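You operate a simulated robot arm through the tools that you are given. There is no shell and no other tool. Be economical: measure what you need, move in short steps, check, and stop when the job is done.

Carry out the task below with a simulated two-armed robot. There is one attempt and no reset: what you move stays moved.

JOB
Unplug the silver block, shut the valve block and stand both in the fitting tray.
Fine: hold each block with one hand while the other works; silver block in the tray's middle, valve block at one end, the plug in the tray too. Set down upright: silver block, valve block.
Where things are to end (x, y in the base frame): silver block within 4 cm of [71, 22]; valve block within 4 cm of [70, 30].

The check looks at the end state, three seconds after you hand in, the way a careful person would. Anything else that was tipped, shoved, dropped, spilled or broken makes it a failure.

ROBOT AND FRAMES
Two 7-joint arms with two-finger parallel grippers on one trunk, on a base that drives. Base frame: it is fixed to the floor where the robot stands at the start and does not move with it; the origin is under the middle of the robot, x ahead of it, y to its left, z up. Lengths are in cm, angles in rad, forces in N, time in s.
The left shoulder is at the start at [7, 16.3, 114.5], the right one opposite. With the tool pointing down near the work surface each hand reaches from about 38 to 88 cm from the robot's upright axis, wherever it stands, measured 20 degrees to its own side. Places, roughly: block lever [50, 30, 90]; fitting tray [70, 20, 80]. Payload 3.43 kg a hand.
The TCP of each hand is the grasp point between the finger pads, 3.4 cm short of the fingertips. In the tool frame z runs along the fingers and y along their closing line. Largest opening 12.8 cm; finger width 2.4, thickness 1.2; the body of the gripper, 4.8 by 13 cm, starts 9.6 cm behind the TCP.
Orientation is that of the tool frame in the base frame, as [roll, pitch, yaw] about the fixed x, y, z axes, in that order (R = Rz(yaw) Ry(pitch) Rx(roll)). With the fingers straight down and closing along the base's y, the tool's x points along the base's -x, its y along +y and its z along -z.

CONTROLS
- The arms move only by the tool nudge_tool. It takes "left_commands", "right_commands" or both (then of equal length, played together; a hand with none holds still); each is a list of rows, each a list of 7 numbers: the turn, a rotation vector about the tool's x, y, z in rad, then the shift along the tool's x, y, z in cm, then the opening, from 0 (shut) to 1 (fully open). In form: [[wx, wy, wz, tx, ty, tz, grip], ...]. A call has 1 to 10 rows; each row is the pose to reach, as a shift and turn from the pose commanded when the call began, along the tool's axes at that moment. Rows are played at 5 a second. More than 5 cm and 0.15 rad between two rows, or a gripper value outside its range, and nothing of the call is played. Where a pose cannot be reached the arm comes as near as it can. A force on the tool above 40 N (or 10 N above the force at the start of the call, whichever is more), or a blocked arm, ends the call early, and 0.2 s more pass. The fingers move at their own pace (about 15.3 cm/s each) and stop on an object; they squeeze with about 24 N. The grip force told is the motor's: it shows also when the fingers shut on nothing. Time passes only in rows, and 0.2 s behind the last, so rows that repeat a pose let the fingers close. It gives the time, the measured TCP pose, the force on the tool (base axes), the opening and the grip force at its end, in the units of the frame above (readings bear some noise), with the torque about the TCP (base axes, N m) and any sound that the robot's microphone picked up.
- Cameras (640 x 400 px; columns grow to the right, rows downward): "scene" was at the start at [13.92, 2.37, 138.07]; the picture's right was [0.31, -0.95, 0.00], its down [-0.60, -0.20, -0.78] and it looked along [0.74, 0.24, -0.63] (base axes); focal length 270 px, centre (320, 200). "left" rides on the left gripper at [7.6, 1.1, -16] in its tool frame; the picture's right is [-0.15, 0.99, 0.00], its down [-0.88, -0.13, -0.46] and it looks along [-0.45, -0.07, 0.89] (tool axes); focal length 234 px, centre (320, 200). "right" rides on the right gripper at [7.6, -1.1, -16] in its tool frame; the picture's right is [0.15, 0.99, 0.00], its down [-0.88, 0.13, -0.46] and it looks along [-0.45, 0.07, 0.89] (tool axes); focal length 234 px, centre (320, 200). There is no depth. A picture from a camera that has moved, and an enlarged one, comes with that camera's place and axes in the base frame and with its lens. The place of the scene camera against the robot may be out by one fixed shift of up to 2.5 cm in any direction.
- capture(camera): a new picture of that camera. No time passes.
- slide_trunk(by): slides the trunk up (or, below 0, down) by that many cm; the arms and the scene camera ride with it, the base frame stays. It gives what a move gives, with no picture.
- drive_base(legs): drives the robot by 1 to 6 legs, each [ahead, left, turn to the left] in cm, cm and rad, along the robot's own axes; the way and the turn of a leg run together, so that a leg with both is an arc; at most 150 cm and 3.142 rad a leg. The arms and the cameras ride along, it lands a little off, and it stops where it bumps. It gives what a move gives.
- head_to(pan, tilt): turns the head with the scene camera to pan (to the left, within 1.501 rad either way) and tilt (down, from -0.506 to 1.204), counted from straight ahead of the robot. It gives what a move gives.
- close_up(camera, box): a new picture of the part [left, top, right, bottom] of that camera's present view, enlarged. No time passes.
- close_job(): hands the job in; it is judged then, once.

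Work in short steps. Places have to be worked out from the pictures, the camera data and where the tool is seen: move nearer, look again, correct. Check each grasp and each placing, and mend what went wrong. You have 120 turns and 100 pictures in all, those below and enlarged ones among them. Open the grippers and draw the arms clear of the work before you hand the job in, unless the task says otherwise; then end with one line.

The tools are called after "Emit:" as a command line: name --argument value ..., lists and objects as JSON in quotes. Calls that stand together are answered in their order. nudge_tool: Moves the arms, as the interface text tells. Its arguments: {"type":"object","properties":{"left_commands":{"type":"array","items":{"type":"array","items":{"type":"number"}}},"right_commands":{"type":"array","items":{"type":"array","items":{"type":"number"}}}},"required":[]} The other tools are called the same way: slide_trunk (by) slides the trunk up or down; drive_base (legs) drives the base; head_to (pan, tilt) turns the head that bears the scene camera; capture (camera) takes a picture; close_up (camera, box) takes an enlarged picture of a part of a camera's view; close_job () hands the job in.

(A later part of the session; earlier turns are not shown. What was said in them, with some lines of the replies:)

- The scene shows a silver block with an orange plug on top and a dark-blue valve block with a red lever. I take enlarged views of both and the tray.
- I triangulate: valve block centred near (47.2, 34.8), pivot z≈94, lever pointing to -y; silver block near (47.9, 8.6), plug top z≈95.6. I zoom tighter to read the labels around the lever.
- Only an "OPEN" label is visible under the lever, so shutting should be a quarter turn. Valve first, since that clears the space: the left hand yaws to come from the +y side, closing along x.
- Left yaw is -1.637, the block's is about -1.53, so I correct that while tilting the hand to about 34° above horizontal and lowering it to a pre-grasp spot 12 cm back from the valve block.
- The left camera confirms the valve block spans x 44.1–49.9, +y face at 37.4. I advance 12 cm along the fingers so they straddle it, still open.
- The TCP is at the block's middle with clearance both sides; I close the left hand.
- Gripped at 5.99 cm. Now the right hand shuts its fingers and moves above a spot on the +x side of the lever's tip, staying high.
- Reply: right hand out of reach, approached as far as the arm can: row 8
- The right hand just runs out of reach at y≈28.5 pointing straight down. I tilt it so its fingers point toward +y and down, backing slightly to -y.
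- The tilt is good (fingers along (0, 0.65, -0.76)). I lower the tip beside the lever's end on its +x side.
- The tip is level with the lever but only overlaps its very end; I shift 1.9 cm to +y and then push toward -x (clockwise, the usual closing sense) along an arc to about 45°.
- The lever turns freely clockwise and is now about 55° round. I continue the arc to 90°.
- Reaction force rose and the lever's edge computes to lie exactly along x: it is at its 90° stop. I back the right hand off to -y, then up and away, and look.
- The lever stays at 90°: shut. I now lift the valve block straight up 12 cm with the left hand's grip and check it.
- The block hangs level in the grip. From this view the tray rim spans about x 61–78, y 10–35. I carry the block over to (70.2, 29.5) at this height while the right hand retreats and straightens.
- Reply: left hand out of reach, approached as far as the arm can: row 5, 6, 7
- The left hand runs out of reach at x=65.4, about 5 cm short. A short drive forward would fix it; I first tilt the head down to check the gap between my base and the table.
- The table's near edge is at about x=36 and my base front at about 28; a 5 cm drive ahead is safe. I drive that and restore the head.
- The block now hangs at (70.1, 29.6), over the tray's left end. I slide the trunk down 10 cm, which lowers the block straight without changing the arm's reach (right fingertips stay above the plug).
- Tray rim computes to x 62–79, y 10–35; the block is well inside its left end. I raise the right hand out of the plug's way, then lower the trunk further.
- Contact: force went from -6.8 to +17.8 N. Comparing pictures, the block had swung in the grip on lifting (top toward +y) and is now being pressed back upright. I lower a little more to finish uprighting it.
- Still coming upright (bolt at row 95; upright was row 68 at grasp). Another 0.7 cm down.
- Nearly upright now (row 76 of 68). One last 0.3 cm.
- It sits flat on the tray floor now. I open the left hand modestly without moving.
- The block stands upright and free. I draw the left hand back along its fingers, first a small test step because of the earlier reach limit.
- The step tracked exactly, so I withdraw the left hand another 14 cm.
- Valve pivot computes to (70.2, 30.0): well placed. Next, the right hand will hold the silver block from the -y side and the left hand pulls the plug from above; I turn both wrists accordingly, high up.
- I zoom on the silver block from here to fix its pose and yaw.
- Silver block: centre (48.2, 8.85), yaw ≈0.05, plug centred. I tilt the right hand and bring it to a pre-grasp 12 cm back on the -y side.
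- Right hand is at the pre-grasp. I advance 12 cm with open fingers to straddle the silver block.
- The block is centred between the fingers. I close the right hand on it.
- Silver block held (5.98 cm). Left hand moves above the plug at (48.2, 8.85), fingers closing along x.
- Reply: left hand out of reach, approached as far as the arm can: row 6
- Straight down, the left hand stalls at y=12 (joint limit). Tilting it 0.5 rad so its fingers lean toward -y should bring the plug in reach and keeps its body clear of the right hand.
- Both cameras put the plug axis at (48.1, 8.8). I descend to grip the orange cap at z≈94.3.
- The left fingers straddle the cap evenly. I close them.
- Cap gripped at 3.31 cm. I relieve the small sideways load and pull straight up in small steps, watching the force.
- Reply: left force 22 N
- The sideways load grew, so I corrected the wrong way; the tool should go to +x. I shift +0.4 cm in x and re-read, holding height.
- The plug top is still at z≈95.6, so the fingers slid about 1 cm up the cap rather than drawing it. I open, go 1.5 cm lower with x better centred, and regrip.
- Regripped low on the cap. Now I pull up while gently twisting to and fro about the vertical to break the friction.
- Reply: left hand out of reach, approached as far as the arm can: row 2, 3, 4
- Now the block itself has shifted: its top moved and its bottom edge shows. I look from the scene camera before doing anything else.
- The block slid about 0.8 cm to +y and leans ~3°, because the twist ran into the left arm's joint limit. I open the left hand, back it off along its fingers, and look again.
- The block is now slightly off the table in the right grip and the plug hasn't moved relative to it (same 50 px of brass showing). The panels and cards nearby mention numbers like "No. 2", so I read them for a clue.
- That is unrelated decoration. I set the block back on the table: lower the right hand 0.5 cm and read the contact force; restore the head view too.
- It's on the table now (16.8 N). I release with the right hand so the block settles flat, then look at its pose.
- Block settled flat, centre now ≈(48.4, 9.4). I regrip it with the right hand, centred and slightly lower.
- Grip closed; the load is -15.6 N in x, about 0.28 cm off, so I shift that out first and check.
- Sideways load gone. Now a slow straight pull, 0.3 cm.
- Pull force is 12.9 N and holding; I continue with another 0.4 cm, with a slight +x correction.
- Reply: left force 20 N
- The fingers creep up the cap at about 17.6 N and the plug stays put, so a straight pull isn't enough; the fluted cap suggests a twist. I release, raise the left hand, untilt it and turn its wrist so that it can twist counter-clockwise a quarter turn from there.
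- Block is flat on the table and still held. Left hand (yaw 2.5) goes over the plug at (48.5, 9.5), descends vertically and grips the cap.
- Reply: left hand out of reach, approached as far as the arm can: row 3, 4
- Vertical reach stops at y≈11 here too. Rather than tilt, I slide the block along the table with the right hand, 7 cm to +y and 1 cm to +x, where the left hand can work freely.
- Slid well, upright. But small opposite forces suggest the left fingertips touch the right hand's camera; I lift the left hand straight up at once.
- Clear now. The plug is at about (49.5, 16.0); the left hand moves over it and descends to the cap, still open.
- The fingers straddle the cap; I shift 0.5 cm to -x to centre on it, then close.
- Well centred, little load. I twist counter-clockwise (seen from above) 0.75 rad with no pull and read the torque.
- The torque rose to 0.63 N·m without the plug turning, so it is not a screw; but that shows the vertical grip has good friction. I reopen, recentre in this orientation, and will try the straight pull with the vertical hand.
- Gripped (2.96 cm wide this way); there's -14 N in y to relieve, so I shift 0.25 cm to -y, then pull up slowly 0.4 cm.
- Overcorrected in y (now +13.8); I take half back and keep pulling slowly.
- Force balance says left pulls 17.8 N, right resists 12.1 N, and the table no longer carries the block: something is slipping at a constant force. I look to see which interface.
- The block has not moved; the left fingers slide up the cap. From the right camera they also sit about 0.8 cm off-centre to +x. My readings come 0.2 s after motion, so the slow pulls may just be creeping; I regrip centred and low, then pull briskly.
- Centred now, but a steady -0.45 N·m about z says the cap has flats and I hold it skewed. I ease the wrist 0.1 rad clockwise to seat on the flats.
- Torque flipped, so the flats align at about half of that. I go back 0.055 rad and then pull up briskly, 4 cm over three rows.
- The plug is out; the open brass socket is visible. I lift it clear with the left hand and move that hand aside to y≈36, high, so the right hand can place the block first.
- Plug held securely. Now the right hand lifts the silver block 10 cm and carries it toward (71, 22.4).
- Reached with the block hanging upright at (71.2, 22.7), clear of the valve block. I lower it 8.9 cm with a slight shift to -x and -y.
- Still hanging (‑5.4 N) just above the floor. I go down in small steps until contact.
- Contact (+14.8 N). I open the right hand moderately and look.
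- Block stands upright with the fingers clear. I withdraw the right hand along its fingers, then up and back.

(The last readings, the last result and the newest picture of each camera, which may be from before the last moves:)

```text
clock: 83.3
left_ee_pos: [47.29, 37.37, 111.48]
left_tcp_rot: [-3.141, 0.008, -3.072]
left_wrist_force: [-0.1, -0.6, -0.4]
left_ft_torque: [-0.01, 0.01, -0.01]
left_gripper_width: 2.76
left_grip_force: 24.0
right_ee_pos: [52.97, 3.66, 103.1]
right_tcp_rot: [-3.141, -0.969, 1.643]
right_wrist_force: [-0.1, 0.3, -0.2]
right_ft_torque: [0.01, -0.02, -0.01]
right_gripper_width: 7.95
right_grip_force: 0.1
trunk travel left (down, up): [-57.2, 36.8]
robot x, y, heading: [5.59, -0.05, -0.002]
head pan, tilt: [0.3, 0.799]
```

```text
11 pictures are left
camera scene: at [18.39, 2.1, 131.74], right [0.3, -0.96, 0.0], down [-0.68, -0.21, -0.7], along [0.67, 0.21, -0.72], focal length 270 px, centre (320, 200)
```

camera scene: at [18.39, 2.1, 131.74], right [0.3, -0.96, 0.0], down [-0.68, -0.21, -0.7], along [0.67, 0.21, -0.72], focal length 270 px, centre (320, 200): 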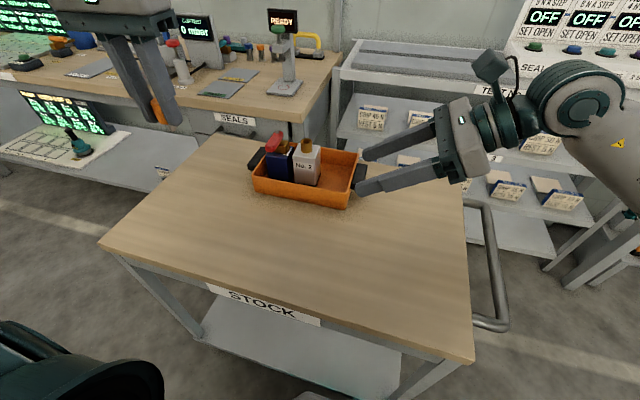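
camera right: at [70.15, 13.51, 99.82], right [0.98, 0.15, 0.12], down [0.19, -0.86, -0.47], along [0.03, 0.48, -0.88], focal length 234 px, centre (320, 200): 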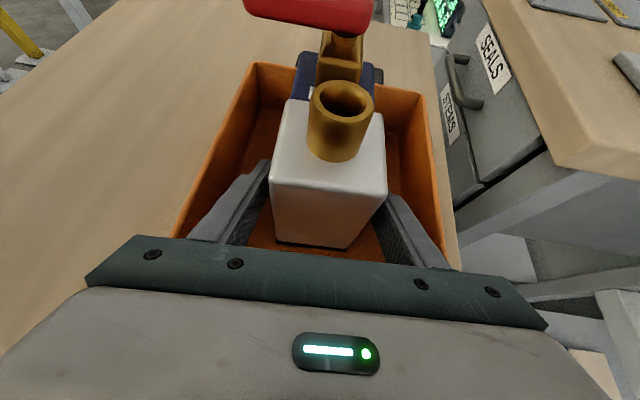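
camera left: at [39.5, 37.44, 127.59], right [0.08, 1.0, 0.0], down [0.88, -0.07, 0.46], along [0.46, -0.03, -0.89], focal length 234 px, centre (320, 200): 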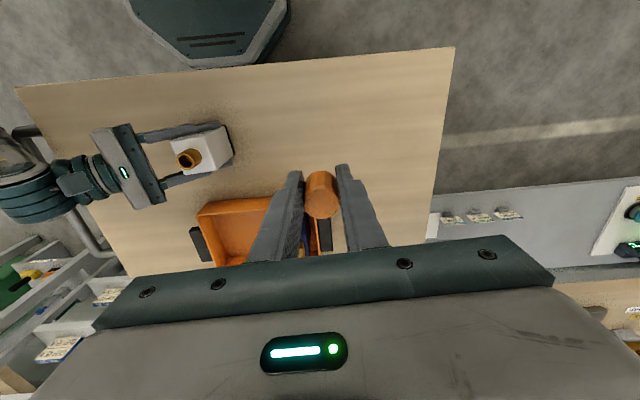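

Both blocks stand in the tray. The left hand carries the plug over the tray's free right end at (70.5, 14.5) while the right hand backs away to -y.

Emit:
nudge_tool --left_commands '[[0, 0, 0, -2.7, -3.05, 0, 0], [0, 0, 0, -5.4, -6.1, 0, 0], [0, 0, 0, -8.1, -9.15, 0, 0], [0, 0, 0, -10.8, -12.2, 0, 0], [0, 0, 0, -13.5, -15.25, 0, 0], [0, 0, 0, -16.2, -18.3, 0, 0], [0, 0, 0, -18.9, -21.35, 1.5, 0], [0, 0, 0, -21.6, -24.4, 3, 0]]' --right_commands '[[0, 0, 0, -1, 0, -1.4, 0.5], [0, 0, 0, -2, 0, -2.8, 0.5], [0, 0, 0, -3, 0, -4.2, 0.5], [0, 0, 0, -4, 0, -5.6, 0.5], [0, 0, 0, -4.5, 0, -7, 0.5], [0, 0, 0, -5, 0, -8, 0.5], [0, 0, 0, -5.5, 0, -9, 0.5], [0, 0, 0, -6, 0, -9.9, 0.5]]'

Emit:
capture --camera "left"

```text
clock: 85.1
left_ee_pos: [66.06, 19.25, 111.02]
left_tcp_rot: [3.141, 0.008, -3.068]
left_wrist_force: [0.2, -0.8, 0.4]
left_ft_torque: [-0.01, 0.01, -0.01]
left_gripper_width: 2.78
left_grip_force: 23.6
left hand out of reach, approached as far as the arm can: row 7, 8
right_ee_pos: [53.54, -8.3, 103.4]
right_tcp_rot: [3.14, -0.971, 1.641]
right_wrist_force: [0.4, -0.6, 0.0]
right_ft_torque: [0.0, 0.02, -0.04]
right_gripper_width: 6.41
right_grip_force: 0.1
trunk travel left (down, up): [-57.2, 36.8]
robot x, y, heading: [5.01, -0.33, -0.004]
head pan, tilt: [0.3, 0.799]
```

```text
10 pictures are left
camera left: at [58.2, 19.86, 126.92], right [0.08, 1.0, 0.0], down [0.88, -0.07, 0.46], along [0.46, -0.03, -0.89], focal length 234 px, centre (320, 200)
```

left: 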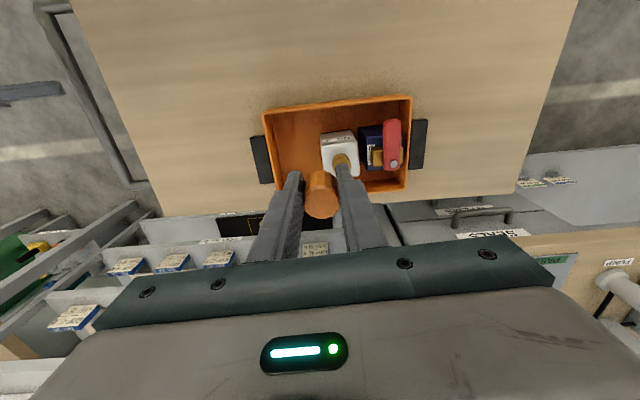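

The left arm is at its crossing limit at (66, 19). Turning the base 0.08 rad to the right swings the hand to about (67.5, 14.4), over the free end of the tray.

Emit:
drive_base --legs '[[0, 0, -0.08]]'

Emit:
capture --camera "left"

```text
clock: 86.0
left_ee_pos: [67.45, 14.45, 110.94]
left_tcp_rot: [3.141, 0.006, 3.134]
left_wrist_force: [-0.9, 0.1, -1.3]
left_ft_torque: [0.01, -0.02, 0.0]
left_gripper_width: 2.75
left_grip_force: 24.1
right_ee_pos: [52.93, -12.12, 103.41]
right_tcp_rot: [-3.141, -0.97, 1.562]
right_wrist_force: [0.7, -0.3, 0.0]
right_ft_torque: [-0.01, 0.04, 0.01]
right_gripper_width: 6.39
right_grip_force: 0.0
trunk travel left (down, up): [-57.2, 36.8]
robot x, y, heading: [5.13, 0.13, -0.079]
head pan, tilt: [0.3, 0.799]
```

```text
9 pictures are left
camera left: at [59.72, 15.64, 126.86], right [0.16, 0.99, 0.0], down [0.88, -0.14, 0.46], along [0.46, -0.07, -0.89], focal length 234 px, centre (320, 200)
```

left: 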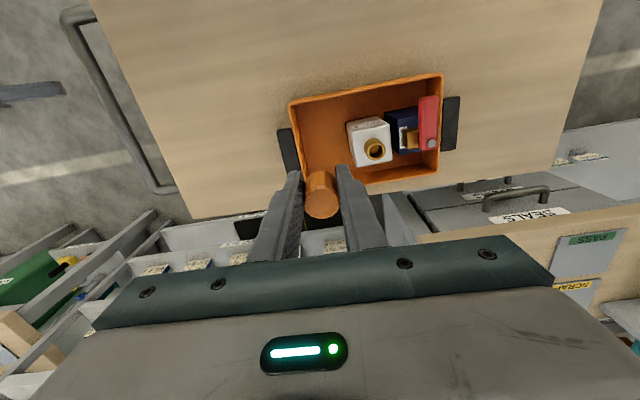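

The plug projects onto the tray floor's free end, 5 cm from the silver block. I lower it most of the way with a 0.5 cm shift to +y.

Emit:
nudge_tool --left_commands '[[0, 0, 0, 0, 0.2, 4, 0], [0, 0, 0, 0, 0.4, 8, 0], [0, 0, 0, 0, 0.5, 12, 0], [0, 0, 0, 0, 0.5, 16, 0], [0, 0, 0, 0, 0.5, 19, 0], [0, 0, 0, 0, 0.5, 21, 0], [0, 0, 0, 0, 0.5, 22.5, 0]]'

Emit:
close_up --camera "scene" --box '[220, 90, 400, 230]'

```text
clock: 87.6
left_ee_pos: [67.42, 15.12, 88.24]
left_tcp_rot: [-3.139, 0.005, 3.133]
left_wrist_force: [-0.5, 0.5, -0.5]
left_ft_torque: [0.03, 0.02, 0.0]
left_gripper_width: 2.73
left_grip_force: 23.7
right_ee_pos: [52.99, -12.09, 103.47]
right_tcp_rot: [-3.141, -0.969, 1.56]
right_wrist_force: [0.3, 0.5, -0.2]
right_ft_torque: [0.01, 0.01, 0.02]
right_gripper_width: 6.4
right_grip_force: 0.1
trunk travel left (down, up): [-57.2, 36.8]
robot x, y, heading: [4.75, -0.04, -0.079]
head pan, tilt: [0.3, 0.799]
```

```text
2.86 times, centred on (310, 160) of scene
camera zoom: at [18.69, 1.11, 131.73], right [0.22, -0.98, 0.0], down [-0.7, -0.16, -0.7], along [0.68, 0.15, -0.72], focal length 771 px, centre (349, 314)
```

zoom: 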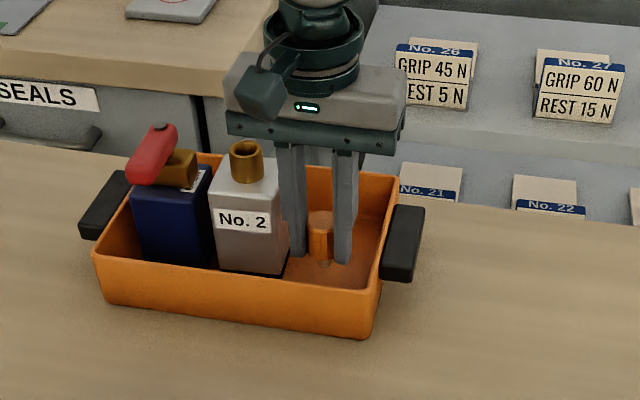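

Plug hangs freely with its stem about level with the fingertips. I lower another 3 cm, slowly at the end.

Emit:
nudge_tool --left_commands '[[0, 0, 0, 0, 0, 1, 0], [0, 0, 0, 0, 0, 2, 0], [0, 0, 0, 0, 0, 2.5, 0], [0, 0, 0, 0, 0, 2.8, 0], [0, 0, 0, 0, 0, 3.1, 0]]'

```text
clock: 88.8
left_ee_pos: [67.37, 15.43, 85.76]
left_tcp_rot: [-3.14, 0.01, 3.133]
left_wrist_force: [1.5, -1.2, 6.9]
left_ft_torque: [-0.07, -0.11, -0.02]
left_gripper_width: 2.74
left_grip_force: 24.3
left hand out of reach, approached as far as the arm can: row 2, 3, 4, 5
right_ee_pos: [52.86, -12.0, 103.43]
right_tcp_rot: [-3.141, -0.971, 1.565]
right_wrist_force: [0.5, -0.5, -0.2]
right_ft_torque: [-0.01, -0.02, -0.01]
right_gripper_width: 6.4
right_grip_force: 0.0
trunk travel left (down, up): [-57.2, 36.8]
robot x, y, heading: [4.8, -0.15, -0.073]
head pan, tilt: [0.3, 0.799]
```

The plug touches the floor (+6.9 N). I open the left hand just enough to let go, then look.

Emit:
nudge_tool --left_commands '[[0, 0, 0, 0, 0, 0, 0.26], [0, 0, 0, 0, 0, 0, 0.32], [0, 0, 0, 0, 0, 0, 0.32]]'

Emit:
close_up --camera "scene" --box '[220, 90, 400, 230]'

```text
clock: 89.6
left_ee_pos: [67.32, 15.51, 85.54]
left_tcp_rot: [-3.14, 0.005, 3.133]
left_wrist_force: [-0.9, -0.5, -0.5]
left_ft_torque: [0.02, 0.01, 0.02]
left_gripper_width: 4.09
left_grip_force: 0.0
right_ee_pos: [52.96, -12.04, 103.34]
right_tcp_rot: [-3.139, -0.97, 1.562]
right_wrist_force: [0.1, 0.1, 0.4]
right_ft_torque: [0.01, 0.04, 0.03]
right_gripper_width: 6.39
right_grip_force: 0.0
trunk travel left (down, up): [-57.2, 36.8]
robot x, y, heading: [4.94, -0.15, -0.08]
head pan, tilt: [0.3, 0.799]
```

```text
2.86 times, centred on (310, 160) of scene
camera zoom: at [18.64, 1.09, 131.73], right [0.22, -0.98, 0.0], down [-0.7, -0.16, -0.7], along [0.68, 0.15, -0.72], focal length 771 px, centre (349, 314)
```

zoom: 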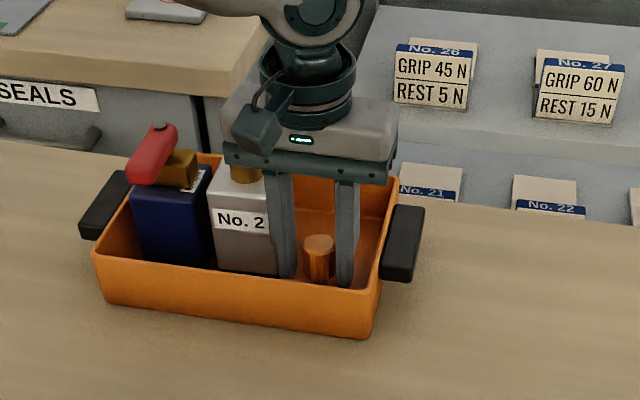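

The plug stands on its own in the tray. I raise the left hand straight up.

Emit:
nudge_tool --left_commands '[[0, 0, 0, 0, 0, -1.5, 0.32], [0, 0, 0, 0, 0, -4, 0.32], [0, 0, 0, 0, 0, -8, 0.32], [0, 0, 0, 0, 0, -12, 0.32], [0, 0, 0, 0, 0, -16, 0.32], [0, 0, 0, 0, 0, -20, 0.32], [0, 0, 0, 0, 0, -24, 0.32]]'

Emit:
close_up --camera "scene" --box '[220, 90, 400, 230]'

Emit:
capture --camera "left"

```text
clock: 91.2
left_ee_pos: [67.14, 15.55, 109.77]
left_tcp_rot: [-3.141, 0.005, 3.132]
left_wrist_force: [0.3, 0.3, 0.8]
left_ft_torque: [-0.04, 0.0, 0.0]
left_gripper_width: 4.07
left_grip_force: 0.0
right_ee_pos: [52.93, -12.0, 103.45]
right_tcp_rot: [-3.14, -0.971, 1.562]
right_wrist_force: [0.7, 0.1, 0.0]
right_ft_torque: [0.01, -0.02, -0.03]
right_gripper_width: 6.42
right_grip_force: 0.0
trunk travel left (down, up): [-57.2, 36.8]
robot x, y, heading: [4.92, 0.0, -0.08]
head pan, tilt: [0.3, 0.799]
```

```text
2.86 times, centred on (310, 160) of scene
camera zoom: at [18.6, 1.09, 131.73], right [0.22, -0.98, 0.0], down [-0.7, -0.16, -0.7], along [0.68, 0.15, -0.72], focal length 771 px, centre (349, 314)
```

zoom: 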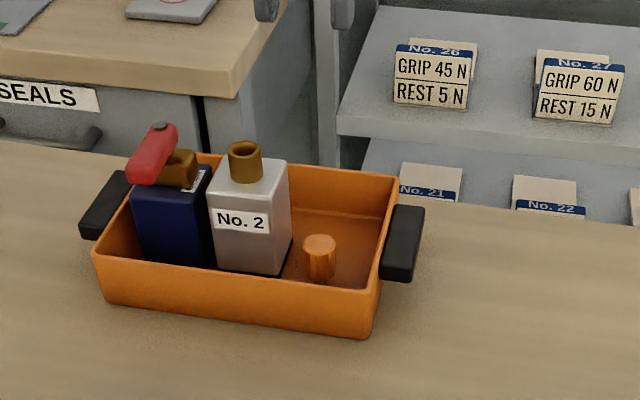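

```text
5 pictures are left
camera left: at [59.41, 16.82, 125.6], right [0.16, 0.99, 0.0], down [0.88, -0.14, 0.46], along [0.45, -0.07, -0.89], focal length 234 px, centre (320, 200)
```

left: 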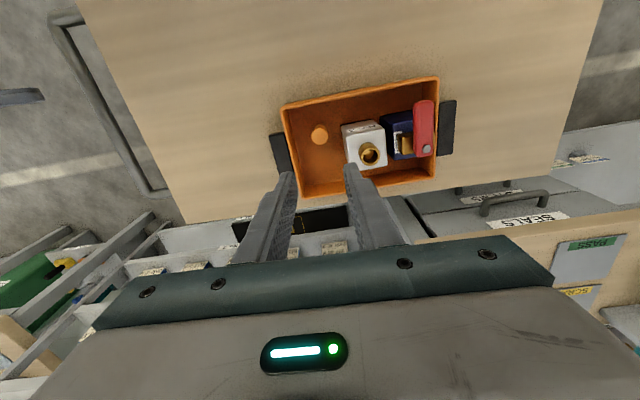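

Silver block is at ≈(69.5–70.6, 22.3), valve block at ≈(69.6–70, 29.3) with its lever across, and the plug is in the tray. I draw the left arm clear and open it.

Emit:
nudge_tool --left_commands '[[0, 0, 0, 3, 3, -1, 0.5], [0, 0, 0, 6, 6, -2, 0.7], [0, 0, 0, 9, 9, -2, 1], [0, 0, 0, 12, 12, -2, 1], [0, 0, 0, 15, 15, -2, 1], [0, 0, 0, 18, 18, -2, 1]]' --right_commands '[[0, 0, 0, 0, 0, 0, 0.6], [0, 0, 0, 0, 0, 0, 0.8], [0, 0, 0, 0, 0, 0, 1], [0, 0, 0, 0, 0, 0, 1], [0, 0, 0, 0, 0, 0, 1], [0, 0, 0, 0, 0, 0, 1]]'

Emit:
capture --camera "scene"

```text
clock: 92.6
left_ee_pos: [48.99, 33.93, 111.04]
left_tcp_rot: [-3.142, 0.008, 3.134]
left_wrist_force: [-1.0, -1.1, 0.1]
left_ft_torque: [-0.03, -0.01, 0.01]
left_gripper_width: 12.79
left_grip_force: 0.0
right_ee_pos: [52.71, -11.95, 103.52]
right_tcp_rot: [3.14, -0.968, 1.567]
right_wrist_force: [-1.0, 0.6, -0.6]
right_ft_torque: [-0.01, -0.02, -0.02]
right_gripper_width: 12.79
right_grip_force: 0.0
trunk travel left (down, up): [-57.2, 36.8]
robot x, y, heading: [5.08, 0.34, -0.08]
head pan, tilt: [0.3, 0.799]
```

```text
4 pictures are left
camera scene: at [18.43, 1.28, 131.76], right [0.22, -0.98, 0.0], down [-0.7, -0.16, -0.7], along [0.68, 0.15, -0.72], focal length 270 px, centre (320, 200)
```

scene: 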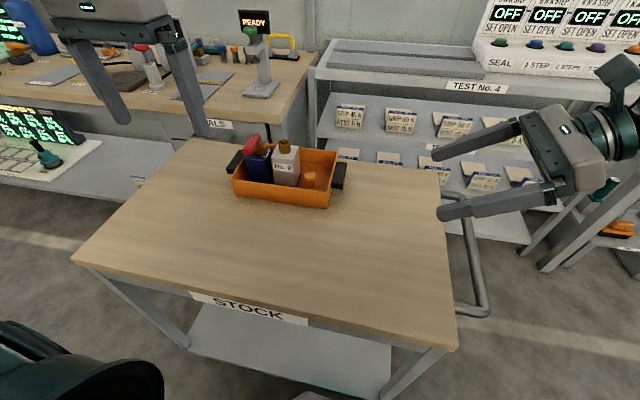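

Both blocks stand upright in the tray with the plug beside them, and the arms are clear and open. I hand the job in.

Emit:
close_job

```text
The job is handed in.
```

The silver block is unplugged and standing in the middle of the tray, the valve block is shut and standing at the left end, and the plug is in the tray at the other end; I have handed the job in.
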